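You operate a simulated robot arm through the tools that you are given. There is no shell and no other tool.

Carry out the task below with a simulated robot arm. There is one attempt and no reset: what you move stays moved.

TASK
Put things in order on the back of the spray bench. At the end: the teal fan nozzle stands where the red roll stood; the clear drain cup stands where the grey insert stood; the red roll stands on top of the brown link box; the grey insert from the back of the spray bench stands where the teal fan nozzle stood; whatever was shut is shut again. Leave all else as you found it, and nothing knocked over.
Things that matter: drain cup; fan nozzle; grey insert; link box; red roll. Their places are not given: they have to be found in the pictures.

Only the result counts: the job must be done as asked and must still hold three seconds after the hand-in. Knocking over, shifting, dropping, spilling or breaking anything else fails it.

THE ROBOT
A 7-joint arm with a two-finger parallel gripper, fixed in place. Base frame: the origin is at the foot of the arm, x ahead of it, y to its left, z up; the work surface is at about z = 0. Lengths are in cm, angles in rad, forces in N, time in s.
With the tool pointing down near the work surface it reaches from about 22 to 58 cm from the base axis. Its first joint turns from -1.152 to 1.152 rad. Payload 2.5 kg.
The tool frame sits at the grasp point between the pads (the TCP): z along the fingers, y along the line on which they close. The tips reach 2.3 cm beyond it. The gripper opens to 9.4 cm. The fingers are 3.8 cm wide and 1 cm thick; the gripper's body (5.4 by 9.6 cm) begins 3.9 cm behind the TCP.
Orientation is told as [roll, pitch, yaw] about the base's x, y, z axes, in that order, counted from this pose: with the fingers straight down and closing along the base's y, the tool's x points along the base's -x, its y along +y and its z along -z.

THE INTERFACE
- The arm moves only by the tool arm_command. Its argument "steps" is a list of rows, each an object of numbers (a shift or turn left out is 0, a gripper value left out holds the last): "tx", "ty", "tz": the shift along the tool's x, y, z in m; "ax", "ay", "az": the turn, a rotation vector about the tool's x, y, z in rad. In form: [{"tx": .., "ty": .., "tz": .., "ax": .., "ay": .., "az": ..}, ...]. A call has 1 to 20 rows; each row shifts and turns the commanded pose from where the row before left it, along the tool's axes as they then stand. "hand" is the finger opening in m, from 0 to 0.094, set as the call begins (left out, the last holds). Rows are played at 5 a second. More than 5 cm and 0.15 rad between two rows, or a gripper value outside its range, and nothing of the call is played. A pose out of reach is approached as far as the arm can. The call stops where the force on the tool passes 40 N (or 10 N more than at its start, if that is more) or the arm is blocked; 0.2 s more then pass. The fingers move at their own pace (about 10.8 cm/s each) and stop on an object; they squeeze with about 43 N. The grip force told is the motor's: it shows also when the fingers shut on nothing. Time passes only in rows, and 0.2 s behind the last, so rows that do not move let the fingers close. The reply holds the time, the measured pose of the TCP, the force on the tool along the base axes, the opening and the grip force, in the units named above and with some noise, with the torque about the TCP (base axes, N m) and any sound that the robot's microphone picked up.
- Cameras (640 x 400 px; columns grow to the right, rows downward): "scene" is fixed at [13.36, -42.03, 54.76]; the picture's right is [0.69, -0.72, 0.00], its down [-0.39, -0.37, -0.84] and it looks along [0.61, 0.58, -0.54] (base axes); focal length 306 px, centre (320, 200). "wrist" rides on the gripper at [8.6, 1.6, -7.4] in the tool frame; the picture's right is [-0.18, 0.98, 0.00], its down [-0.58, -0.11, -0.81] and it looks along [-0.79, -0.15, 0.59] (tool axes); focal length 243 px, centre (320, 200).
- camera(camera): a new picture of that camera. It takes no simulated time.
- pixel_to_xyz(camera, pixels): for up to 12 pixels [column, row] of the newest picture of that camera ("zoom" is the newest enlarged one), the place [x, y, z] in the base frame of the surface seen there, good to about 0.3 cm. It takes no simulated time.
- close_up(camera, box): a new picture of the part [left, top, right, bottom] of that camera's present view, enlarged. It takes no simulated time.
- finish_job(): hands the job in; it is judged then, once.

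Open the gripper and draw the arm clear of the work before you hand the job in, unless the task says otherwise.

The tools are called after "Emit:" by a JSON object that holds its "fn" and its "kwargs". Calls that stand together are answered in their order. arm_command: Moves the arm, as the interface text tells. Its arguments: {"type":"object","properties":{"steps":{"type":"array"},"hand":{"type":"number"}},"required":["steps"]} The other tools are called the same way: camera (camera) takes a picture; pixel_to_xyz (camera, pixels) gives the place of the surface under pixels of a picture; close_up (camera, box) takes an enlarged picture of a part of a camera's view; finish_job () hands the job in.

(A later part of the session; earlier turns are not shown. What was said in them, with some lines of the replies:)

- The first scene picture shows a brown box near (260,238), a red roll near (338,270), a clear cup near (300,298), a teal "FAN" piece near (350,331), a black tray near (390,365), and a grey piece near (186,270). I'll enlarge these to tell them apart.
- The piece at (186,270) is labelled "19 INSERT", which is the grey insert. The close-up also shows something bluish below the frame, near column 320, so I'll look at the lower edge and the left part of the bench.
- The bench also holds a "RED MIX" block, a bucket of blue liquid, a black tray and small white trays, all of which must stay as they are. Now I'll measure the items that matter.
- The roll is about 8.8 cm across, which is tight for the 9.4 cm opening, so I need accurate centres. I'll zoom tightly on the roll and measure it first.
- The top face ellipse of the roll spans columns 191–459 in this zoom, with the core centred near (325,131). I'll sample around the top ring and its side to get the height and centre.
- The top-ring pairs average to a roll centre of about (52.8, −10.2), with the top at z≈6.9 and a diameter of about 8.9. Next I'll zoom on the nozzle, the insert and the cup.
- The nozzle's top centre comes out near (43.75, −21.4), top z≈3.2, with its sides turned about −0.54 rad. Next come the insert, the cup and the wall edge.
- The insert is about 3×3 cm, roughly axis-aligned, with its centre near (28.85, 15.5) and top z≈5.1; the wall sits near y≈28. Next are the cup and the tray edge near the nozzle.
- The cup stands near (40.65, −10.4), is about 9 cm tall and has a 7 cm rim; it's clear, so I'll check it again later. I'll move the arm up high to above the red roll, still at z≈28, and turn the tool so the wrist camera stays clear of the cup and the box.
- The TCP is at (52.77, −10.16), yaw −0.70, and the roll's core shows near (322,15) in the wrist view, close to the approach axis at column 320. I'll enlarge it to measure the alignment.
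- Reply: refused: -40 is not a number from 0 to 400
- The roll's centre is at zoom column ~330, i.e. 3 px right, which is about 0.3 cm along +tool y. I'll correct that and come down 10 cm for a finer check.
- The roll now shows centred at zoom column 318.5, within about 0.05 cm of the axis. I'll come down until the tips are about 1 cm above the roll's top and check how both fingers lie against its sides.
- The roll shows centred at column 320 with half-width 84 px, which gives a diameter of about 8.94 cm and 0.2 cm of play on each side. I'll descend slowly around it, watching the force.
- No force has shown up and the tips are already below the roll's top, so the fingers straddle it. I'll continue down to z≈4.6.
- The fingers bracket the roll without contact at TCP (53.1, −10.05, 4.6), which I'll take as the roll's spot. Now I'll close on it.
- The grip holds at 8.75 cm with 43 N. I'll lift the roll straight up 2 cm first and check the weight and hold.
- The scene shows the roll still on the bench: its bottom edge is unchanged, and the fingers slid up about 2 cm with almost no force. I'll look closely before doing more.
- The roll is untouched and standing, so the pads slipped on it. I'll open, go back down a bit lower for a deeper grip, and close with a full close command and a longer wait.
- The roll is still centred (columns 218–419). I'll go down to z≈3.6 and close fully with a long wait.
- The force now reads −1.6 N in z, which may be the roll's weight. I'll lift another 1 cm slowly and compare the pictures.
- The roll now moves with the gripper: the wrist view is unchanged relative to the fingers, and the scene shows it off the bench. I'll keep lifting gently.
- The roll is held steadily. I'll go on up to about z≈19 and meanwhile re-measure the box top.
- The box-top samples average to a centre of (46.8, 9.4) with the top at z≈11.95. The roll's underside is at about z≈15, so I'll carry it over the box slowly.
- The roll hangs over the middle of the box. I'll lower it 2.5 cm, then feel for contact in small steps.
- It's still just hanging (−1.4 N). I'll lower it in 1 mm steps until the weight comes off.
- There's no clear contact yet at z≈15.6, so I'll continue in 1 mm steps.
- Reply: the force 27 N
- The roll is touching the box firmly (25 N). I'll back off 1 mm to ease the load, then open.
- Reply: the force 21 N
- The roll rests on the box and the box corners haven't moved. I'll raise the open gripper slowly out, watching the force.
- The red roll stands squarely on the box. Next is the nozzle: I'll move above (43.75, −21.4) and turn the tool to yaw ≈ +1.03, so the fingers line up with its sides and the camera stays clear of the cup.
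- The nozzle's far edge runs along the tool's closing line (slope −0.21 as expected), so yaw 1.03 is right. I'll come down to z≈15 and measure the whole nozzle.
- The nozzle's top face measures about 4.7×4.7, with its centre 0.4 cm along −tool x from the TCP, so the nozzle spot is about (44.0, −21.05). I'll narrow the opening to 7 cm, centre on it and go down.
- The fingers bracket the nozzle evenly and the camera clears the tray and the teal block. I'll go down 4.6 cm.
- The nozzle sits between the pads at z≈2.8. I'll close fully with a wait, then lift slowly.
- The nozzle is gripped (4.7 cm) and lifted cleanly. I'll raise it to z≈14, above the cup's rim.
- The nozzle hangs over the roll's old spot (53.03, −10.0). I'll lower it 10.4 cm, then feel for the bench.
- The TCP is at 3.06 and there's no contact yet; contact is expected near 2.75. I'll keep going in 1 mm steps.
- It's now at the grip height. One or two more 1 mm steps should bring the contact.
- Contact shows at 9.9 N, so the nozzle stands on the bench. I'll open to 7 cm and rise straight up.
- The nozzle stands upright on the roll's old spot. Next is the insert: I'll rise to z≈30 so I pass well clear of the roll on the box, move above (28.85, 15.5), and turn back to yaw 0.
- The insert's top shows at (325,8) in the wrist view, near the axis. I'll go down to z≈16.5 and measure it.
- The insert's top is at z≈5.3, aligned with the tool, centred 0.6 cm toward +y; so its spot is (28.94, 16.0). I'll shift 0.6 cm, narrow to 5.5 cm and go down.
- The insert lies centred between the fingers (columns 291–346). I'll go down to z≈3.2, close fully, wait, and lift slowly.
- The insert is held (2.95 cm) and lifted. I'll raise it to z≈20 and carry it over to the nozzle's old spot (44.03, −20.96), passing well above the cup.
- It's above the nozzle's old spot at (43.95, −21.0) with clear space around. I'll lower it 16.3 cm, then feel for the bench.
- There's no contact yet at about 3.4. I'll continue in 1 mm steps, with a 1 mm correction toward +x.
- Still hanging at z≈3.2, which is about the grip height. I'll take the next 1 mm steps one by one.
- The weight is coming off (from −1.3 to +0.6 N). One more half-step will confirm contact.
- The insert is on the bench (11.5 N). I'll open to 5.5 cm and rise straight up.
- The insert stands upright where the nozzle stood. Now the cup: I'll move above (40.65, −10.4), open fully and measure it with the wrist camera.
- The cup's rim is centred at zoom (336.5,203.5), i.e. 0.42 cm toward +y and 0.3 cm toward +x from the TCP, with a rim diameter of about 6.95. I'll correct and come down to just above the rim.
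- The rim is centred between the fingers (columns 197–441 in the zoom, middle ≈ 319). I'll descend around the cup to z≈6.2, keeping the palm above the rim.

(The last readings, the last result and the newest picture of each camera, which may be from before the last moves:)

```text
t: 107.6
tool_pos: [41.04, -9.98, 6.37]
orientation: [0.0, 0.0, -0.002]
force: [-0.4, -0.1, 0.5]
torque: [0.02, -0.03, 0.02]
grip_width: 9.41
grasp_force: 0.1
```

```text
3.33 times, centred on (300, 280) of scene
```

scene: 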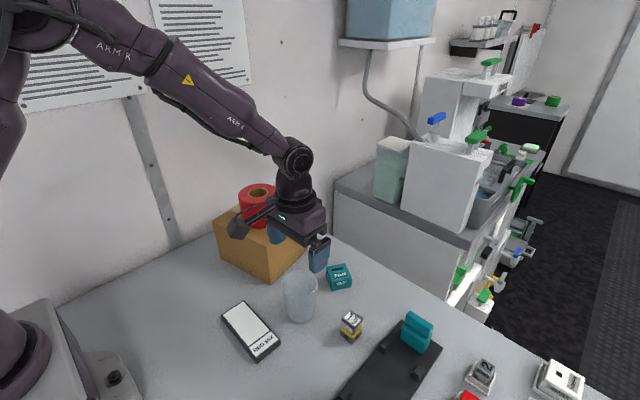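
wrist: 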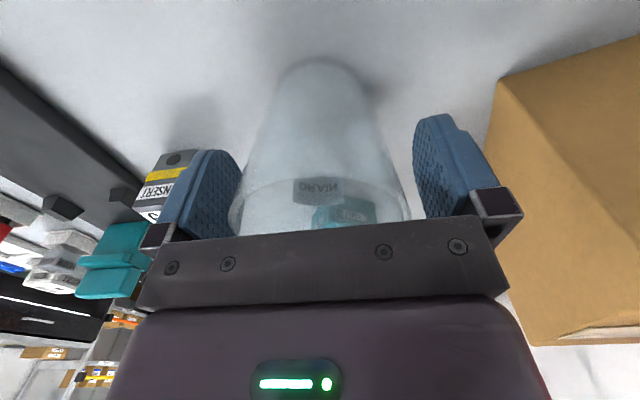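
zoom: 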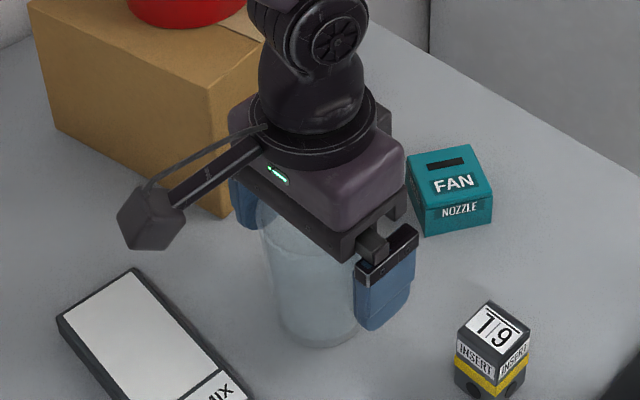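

The fingers straddle the cup at z≈6.3. I'll close on it with a wait and check the width.

Emit:
{"fn": "arm_command", "kwargs": {"steps": [{}, {}, {}, {}, {}, {}, {}], "hand": 0.05}}

Emit:
{"fn": "close_up", "kwargs": {"camera": "scene", "box": [230, 220, 370, 340]}}

Emit:
{"fn": "camera", "kwargs": {"camera": "wrist"}}

```text
t: 109.2
tool_pos: [41.03, -9.98, 6.43]
orientation: [0.001, 0.001, -0.001]
force: [-0.2, -0.3, 0.3]
torque: [0.03, -0.03, 0.01]
grip_width: 6.88
grasp_force: 42.9
```

```text
3.33 times, centred on (300, 280) of scene
```

zoom: 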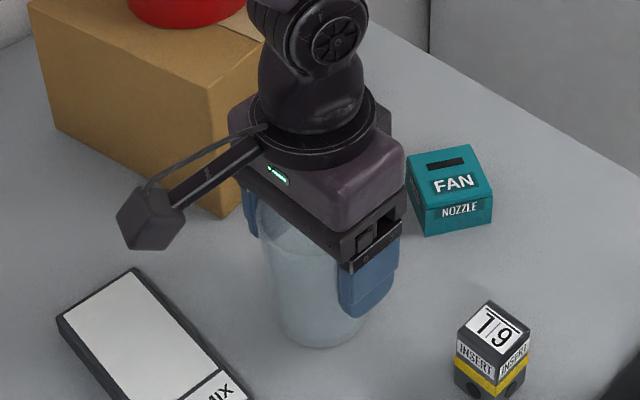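

```text
taken
```

wrist: 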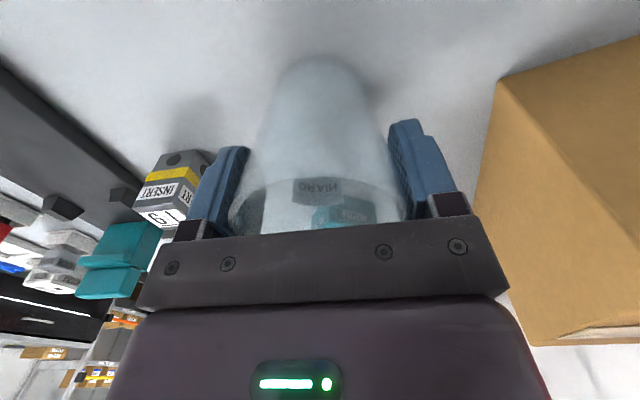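

The fingers stopped at 6.88 cm, bearing near the cup's rim. I'll lift slowly and check that it comes along upright.

Emit:
{"fn": "arm_command", "kwargs": {"steps": [{"tz": -0.001}, {"tz": -0.001}, {"tz": -0.001}, {"tz": -0.001}, {"tz": -0.002}, {"tz": -0.002}, {"tz": -0.002}, {}]}}

Emit:
{"fn": "close_up", "kwargs": {"camera": "scene", "box": [230, 220, 370, 340]}}

Emit:
{"fn": "camera", "kwargs": {"camera": "wrist"}}

```text
t: 111.0
tool_pos: [40.95, -10.0, 7.36]
orientation: [0.001, -0.001, -0.002]
force: [-0.4, 0.0, -0.5]
torque: [-0.01, -0.02, 0.01]
grip_width: 6.91
grasp_force: 42.9
```

```text
3.33 times, centred on (300, 280) of scene
```

zoom: 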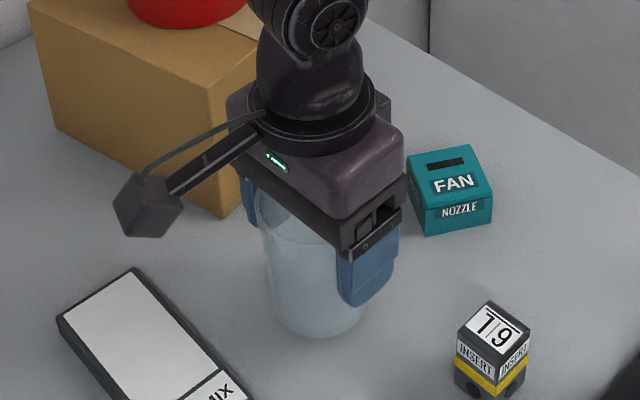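

```text
taken
```

wrist: 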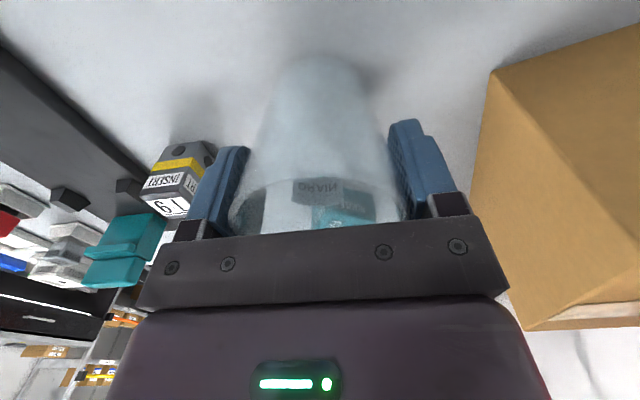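

The cup came up with the gripper, upright. I'll raise it to z≈20 slowly, so its base clears everything on the way.

Emit:
{"fn": "arm_command", "kwargs": {"steps": [{"tz": -0.003}, {"tz": -0.005}, {"tz": -0.007}, {"tz": -0.007}, {"tz": -0.007}, {"tz": -0.007}, {"tz": -0.007}, {"tz": -0.007}, {"tz": -0.007}, {"tz": -0.007}, {"tz": -0.007}, {"tz": -0.007}, {"tz": -0.007}, {"tz": -0.007}, {"tz": -0.007}, {"tz": -0.007}, {"tz": -0.007}, {"tz": -0.007}, {"tz": -0.005}, {"tz": -0.002}]}}

Emit:
{"fn": "arm_command", "kwargs": {"steps": [{"tx": 0.003, "ty": 0.001}, {"tx": 0.006, "ty": 0.002}, {"tx": 0.01, "ty": 0.003}, {"tx": 0.012, "ty": 0.004}, {"tx": 0.012, "ty": 0.006}, {"tx": 0.012, "ty": 0.008}, {"tx": 0.01, "ty": 0.01}, {"tx": 0.008, "ty": 0.012}, {"tx": 0.006, "ty": 0.014}, {}]}}

Emit:
{"fn": "camera", "kwargs": {"camera": "wrist"}}

Emit:
{"fn": "camera", "kwargs": {"camera": "scene"}}

```text
t: 115.2
tool_pos: [41.03, -9.87, 20.04]
orientation: [-0.002, 0.0, 0.0]
force: [-0.1, 0.6, -0.8]
torque: [0.0, 0.04, -0.03]
grip_width: 6.9
grasp_force: 42.5
```

```text
t: 117.4
tool_pos: [33.05, -3.99, 19.98]
orientation: [0.0, 0.0, -0.001]
force: [0.2, 0.4, -0.4]
torque: [-0.01, -0.02, -0.02]
grip_width: 6.88
grasp_force: 42.9
```

```text
taken
```

wrist: 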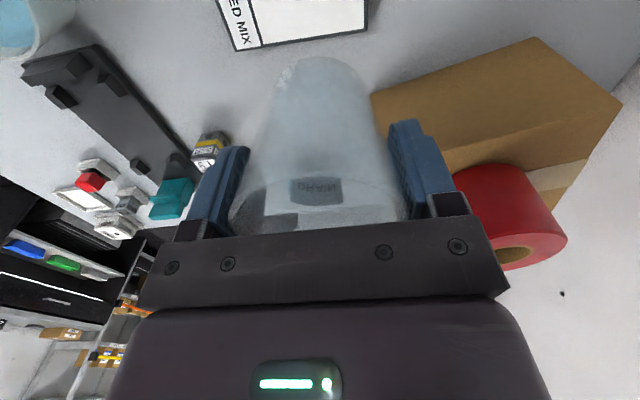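

```text
taken
```

scene: 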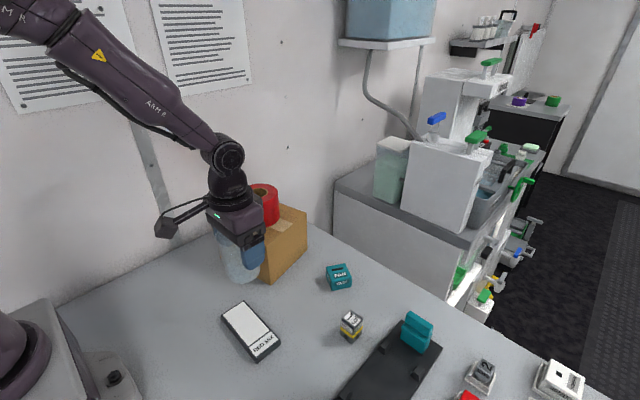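

The cup is held steadily. I'll carry on to the insert's old spot at (28.95, 16.05).

Emit:
{"fn": "arm_command", "kwargs": {"steps": [{"tx": 0.001, "ty": 0.005}, {"tx": 0.002, "ty": 0.01}, {"tx": 0.0024, "ty": 0.0115}, {"tx": 0.0024, "ty": 0.0115}, {"tx": 0.0024, "ty": 0.0115}, {"tx": 0.0024, "ty": 0.0115}, {"tx": 0.0024, "ty": 0.0115}, {"tx": 0.0024, "ty": 0.0115}, {"tx": 0.0024, "ty": 0.0115}, {"tx": 0.0024, "ty": 0.0115}, {"tx": 0.0024, "ty": 0.0115}, {"tx": 0.0024, "ty": 0.0115}, {"tx": 0.0024, "ty": 0.0115}, {"tx": 0.0024, "ty": 0.0115}, {"tx": 0.0024, "ty": 0.0115}, {"tx": 0.0024, "ty": 0.0115}, {"tx": 0.0024, "ty": 0.0115}, {"tx": 0.0016, "ty": 0.009}, {"tx": 0.0004, "ty": 0.0035}, {}]}}

Emit:
{"fn": "camera", "kwargs": {"camera": "wrist"}}

Emit:
{"fn": "close_up", "kwargs": {"camera": "scene", "box": [100, 150, 280, 310]}}

```text
t: 121.6
tool_pos: [29.09, 16.05, 20.1]
orientation: [0.0, 0.002, -0.001]
force: [1.1, 0.5, -0.3]
torque: [0.03, 0.02, 0.01]
grip_width: 6.83
grasp_force: 42.8
```

```text
taken
```

wrist: 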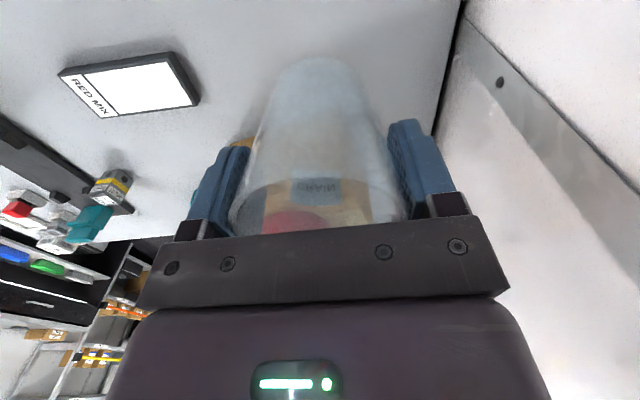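

```text
2.50 times, centred on (190, 230) of scene
```

zoom: 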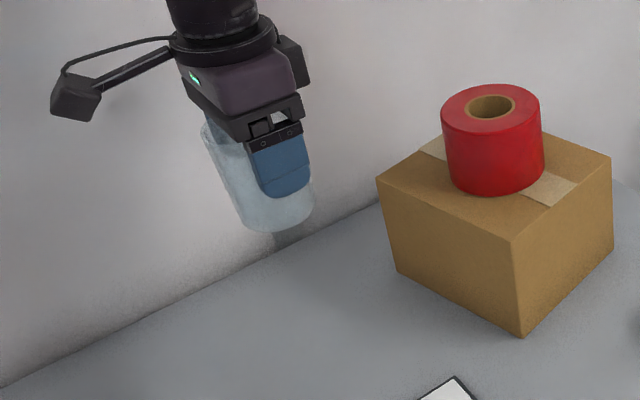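

The cup hangs upright over the insert's old spot. I'll lower it 13.1 cm, then feel for the bench in 1 mm steps.

Emit:
{"fn": "arm_command", "kwargs": {"steps": [{"tx": 0.001, "tz": 0.003}, {"tz": 0.006}, {"tz": 0.008}, {"tz": 0.008}, {"tz": 0.008}, {"tz": 0.008}, {"tz": 0.008}, {"tz": 0.008}, {"tz": 0.008}, {"tz": 0.008}, {"tz": 0.008}, {"tz": 0.008}, {"tz": 0.008}, {"tz": 0.008}, {"tz": 0.008}, {"tz": 0.007}, {"tz": 0.006}, {"tz": 0.003}, {"tz": 0.002}, {}]}}

Emit:
{"fn": "close_up", "kwargs": {"camera": "scene", "box": [120, 190, 260, 310]}}

Emit:
{"fn": "camera", "kwargs": {"camera": "wrist"}}

```text
t: 125.8
tool_pos: [28.99, 16.01, 6.88]
orientation: [0.002, 0.001, -0.003]
force: [0.0, 0.7, -0.3]
torque: [-0.01, 0.02, -0.01]
grip_width: 6.79
grasp_force: 42.8
```

```text
3.33 times, centred on (190, 250) of scene
```

zoom: 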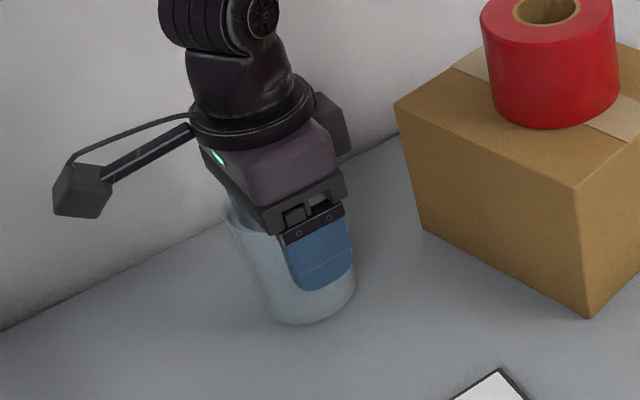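

```text
taken
```

wrist: 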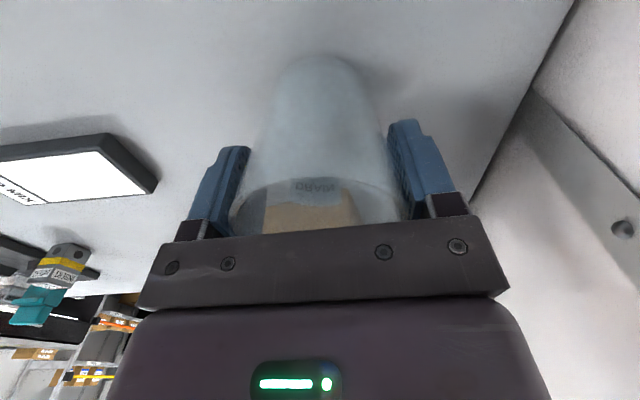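

The grip width has crept slightly (6.79), but the cup is upright and near the bench. I'll step down 1 mm at a time until contact.

Emit:
{"fn": "arm_command", "kwargs": {"steps": [{"tz": 0.001}, {}]}}

Emit:
{"fn": "arm_command", "kwargs": {"steps": [{"tz": 0.001}, {}]}}

Emit:
{"fn": "arm_command", "kwargs": {"steps": [{"tz": 0.001}, {}]}}

Emit:
{"fn": "arm_command", "kwargs": {"steps": [{"tz": 0.001}, {}]}}

```text
t: 126.4
tool_pos: [29.02, 16.05, 6.94]
orientation: [-0.002, 0.0, -0.001]
force: [-0.1, -0.4, -0.4]
torque: [0.01, 0.0, 0.01]
grip_width: 6.8
grasp_force: 42.7
```

```text
t: 127.0
tool_pos: [28.91, 15.96, 6.84]
orientation: [0.002, 0.0, -0.003]
force: [0.3, 0.4, -0.5]
torque: [0.0, 0.0, -0.01]
grip_width: 6.77
grasp_force: 42.9
```

```text
t: 127.6
tool_pos: [29.05, 16.05, 6.55]
orientation: [-0.001, 0.001, -0.002]
force: [-0.2, 0.5, -0.7]
torque: [-0.01, -0.01, -0.02]
grip_width: 6.8
grasp_force: 43.3
```

```text
t: 128.2
tool_pos: [29.03, 16.06, 6.51]
orientation: [0.001, 0.0, -0.001]
force: [-1.6, 0.7, 0.1]
torque: [0.01, 0.01, 0.02]
grip_width: 6.79
grasp_force: 42.8
```

Force in z reads +0.1 with a sideways −1.6, which may be the first touch. I'll continue one step at a time.

Emit:
{"fn": "arm_command", "kwargs": {"steps": [{"tz": 0.001}, {}]}}

Emit:
{"fn": "arm_command", "kwargs": {"steps": [{"tz": 0.001}, {}]}}

Emit:
{"fn": "close_up", "kwargs": {"camera": "scene", "box": [120, 190, 260, 310]}}

```text
t: 128.8
tool_pos: [29.11, 16.04, 6.36]
orientation: [0.0, 0.0, -0.002]
force: [-0.2, -0.4, -1.0]
torque: [-0.01, -0.03, -0.02]
grip_width: 6.79
grasp_force: 43.3
```

```text
t: 129.4
tool_pos: [28.9, 15.94, 6.48]
orientation: [0.001, 0.0, -0.001]
force: [-1.9, -1.0, 12.3]
torque: [-0.12, 0.15, 0.07]
grip_width: 6.77
grasp_force: 42.9
```

```text
3.33 times, centred on (190, 250) of scene
```

zoom: 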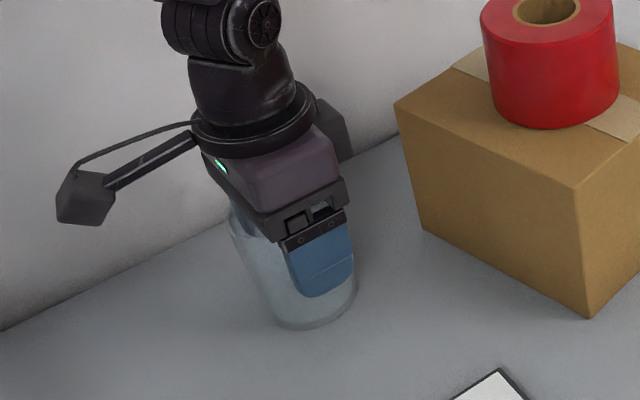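

The cup has touched the bench (12.3 N). I'll open fully and then rise slowly.

Emit:
{"fn": "arm_command", "kwargs": {"steps": [{}, {}, {}], "hand": 0.094}}

Emit:
{"fn": "close_up", "kwargs": {"camera": "scene", "box": [120, 190, 260, 310]}}

Emit:
{"fn": "arm_command", "kwargs": {"steps": [{"tz": -0.003}, {"tz": -0.005}, {"tz": -0.007}, {"tz": -0.01}, {"tz": -0.012}, {"tz": -0.015}, {"tz": -0.02}, {"tz": -0.025}, {"tz": -0.025}, {"tz": -0.025}, {"tz": -0.025}, {"tz": -0.025}, {"tz": -0.025}, {}]}}

Emit:
{"fn": "camera", "kwargs": {"camera": "scene"}}

Emit:
{"fn": "camera", "kwargs": {"camera": "wrist"}}

Emit:
{"fn": "close_up", "kwargs": {"camera": "scene", "box": [120, 190, 260, 310]}}

```text
t: 130.2
tool_pos: [28.97, 16.0, 6.34]
orientation: [-0.001, 0.0, -0.004]
force: [-0.6, 0.1, -0.5]
torque: [0.0, 0.0, 0.0]
grip_width: 9.4
grasp_force: 0.0
```

```text
3.33 times, centred on (190, 250) of scene
```

zoom: 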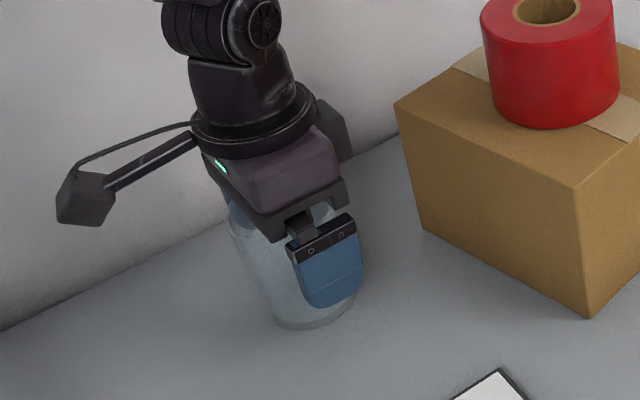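

```text
t: 133.2
tool_pos: [28.96, 16.04, 28.54]
orientation: [0.001, 0.001, -0.003]
force: [-0.1, -0.2, 0.4]
torque: [-0.01, -0.02, 0.04]
grip_width: 9.39
grasp_force: 0.0
```

```text
taken
```

scene: 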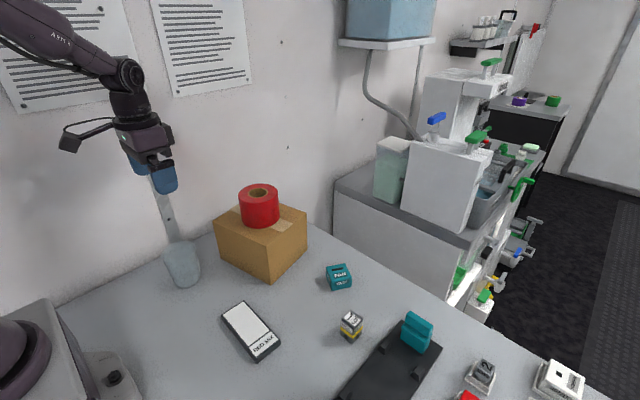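

```text
taken
```

wrist: 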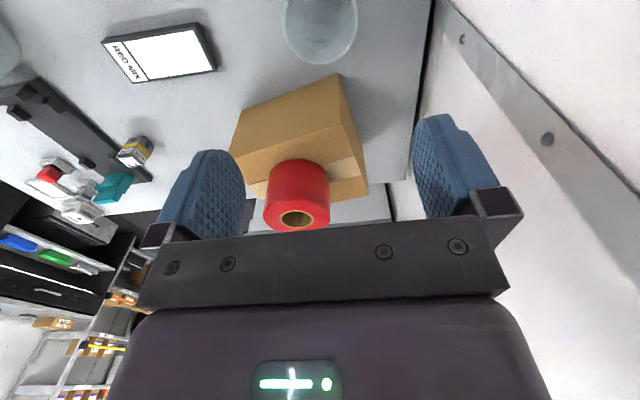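

```text
3.33 times, centred on (190, 250) of scene
```

zoom: 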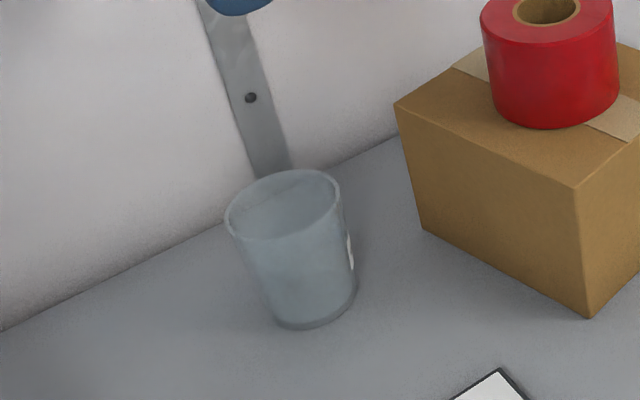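

The cup stands upright on the insert's spot. I'll compare the box, tray and other items with the starting pictures before handing in.

Emit:
{"fn": "close_up", "kwargs": {"camera": "scene", "box": [160, 180, 400, 330]}}

Emit:
{"fn": "close_up", "kwargs": {"camera": "scene", "box": [320, 290, 600, 400]}}

Emit:
{"fn": "close_up", "kwargs": {"camera": "scene", "box": [160, 390, 480, 400]}}

```text
2.67 times, centred on (280, 255) of scene
```

zoom: 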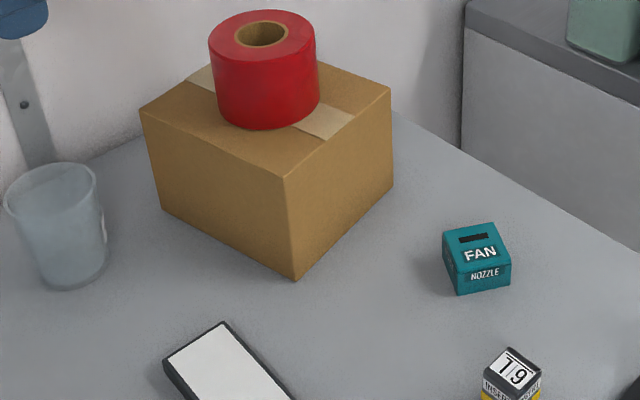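

```text
2.29 times, centred on (460, 345) of scene
```

zoom: 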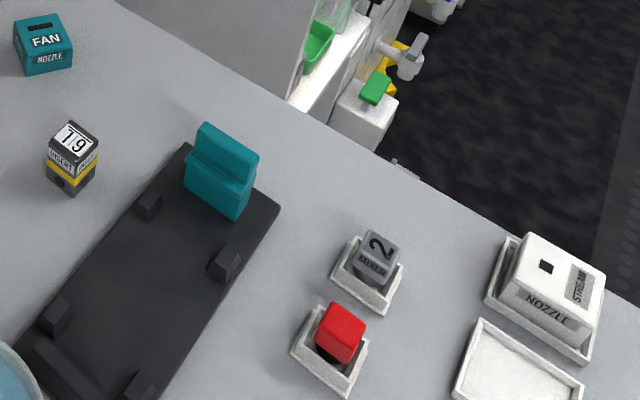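

```text
2.00 times, centred on (320, 395) of scene
```

zoom: 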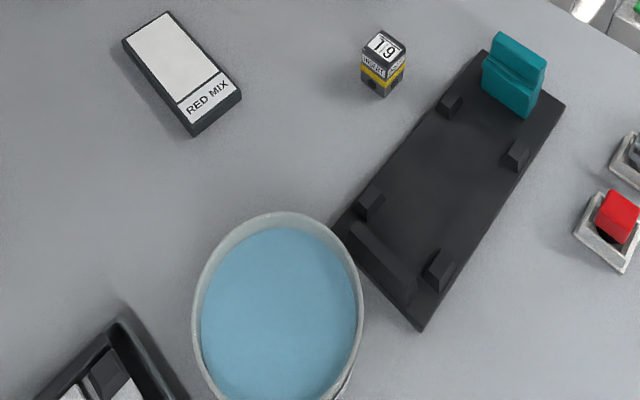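

The box corners, the RED MIX block, the tray, the bucket and the small trays sit at the same pixels as at the start, and all four moved items stand upright in their places. I'll draw the open gripper further up, clear of the work.

Emit:
{"fn": "arm_command", "kwargs": {"steps": [{"tz": -0.02}, {"tz": -0.025}, {"tz": -0.025}, {"tz": -0.02}, {}, {}, {}, {}, {}]}}

Emit:
{"fn": "camera", "kwargs": {"camera": "scene"}}

```text
t: 135.2
tool_pos: [29.1, 15.96, 37.48]
orientation: [-0.001, 0.0, 0.0]
force: [0.0, 0.3, -0.3]
torque: [0.02, -0.01, -0.03]
grip_width: 9.38
grasp_force: 0.1
```

```text
taken
```

scene: 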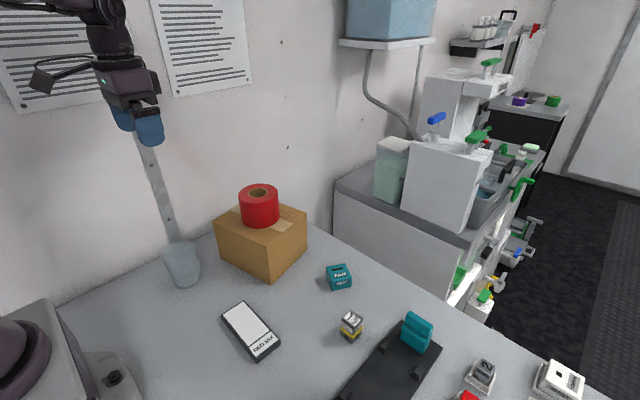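

The final picture shows the roll on the box (258,206), the nozzle at (340,277), the insert at (351,325) and the cup at (182,265). All stand upright, and the arm is clear with the gripper open, so I'll hand the job in.

Emit:
{"fn": "finish_job", "kwargs": {}}

```text
The job is handed in.
```

I've handed the job in with all four items moved and standing upright. I don't have the judge's result.

| Item | Where it stands now | How I placed it |
|---|---|---|
| Red roll | On top of the brown link box | About the middle of the lid |
| Teal fan nozzle | Where the red roll stood | Near (53.05, −10.0) cm |
| Grey insert | Where the fan nozzle stood | Near (44.0, −21.0) cm |
| Clear drain cup | Where the grey insert stood | Near (28.95, 16.0) cm |

- **Accuracy:** I set each item down at the spot measured while gripping the previous one, so I expect each to be within a few millimetres.
- **Slip on the roll:** My first lift slipped and left the roll standing on the bench. A second, deeper grip lifted it, and nothing else was touched.
- **Everything else:** In the last pictures the box, the RED MIX block, the tray, the bucket and the small trays were where they started. I didn't open anything, and the box is still taped shut.
- **Arm:** It finished raised clear of the bench with the gripper open.
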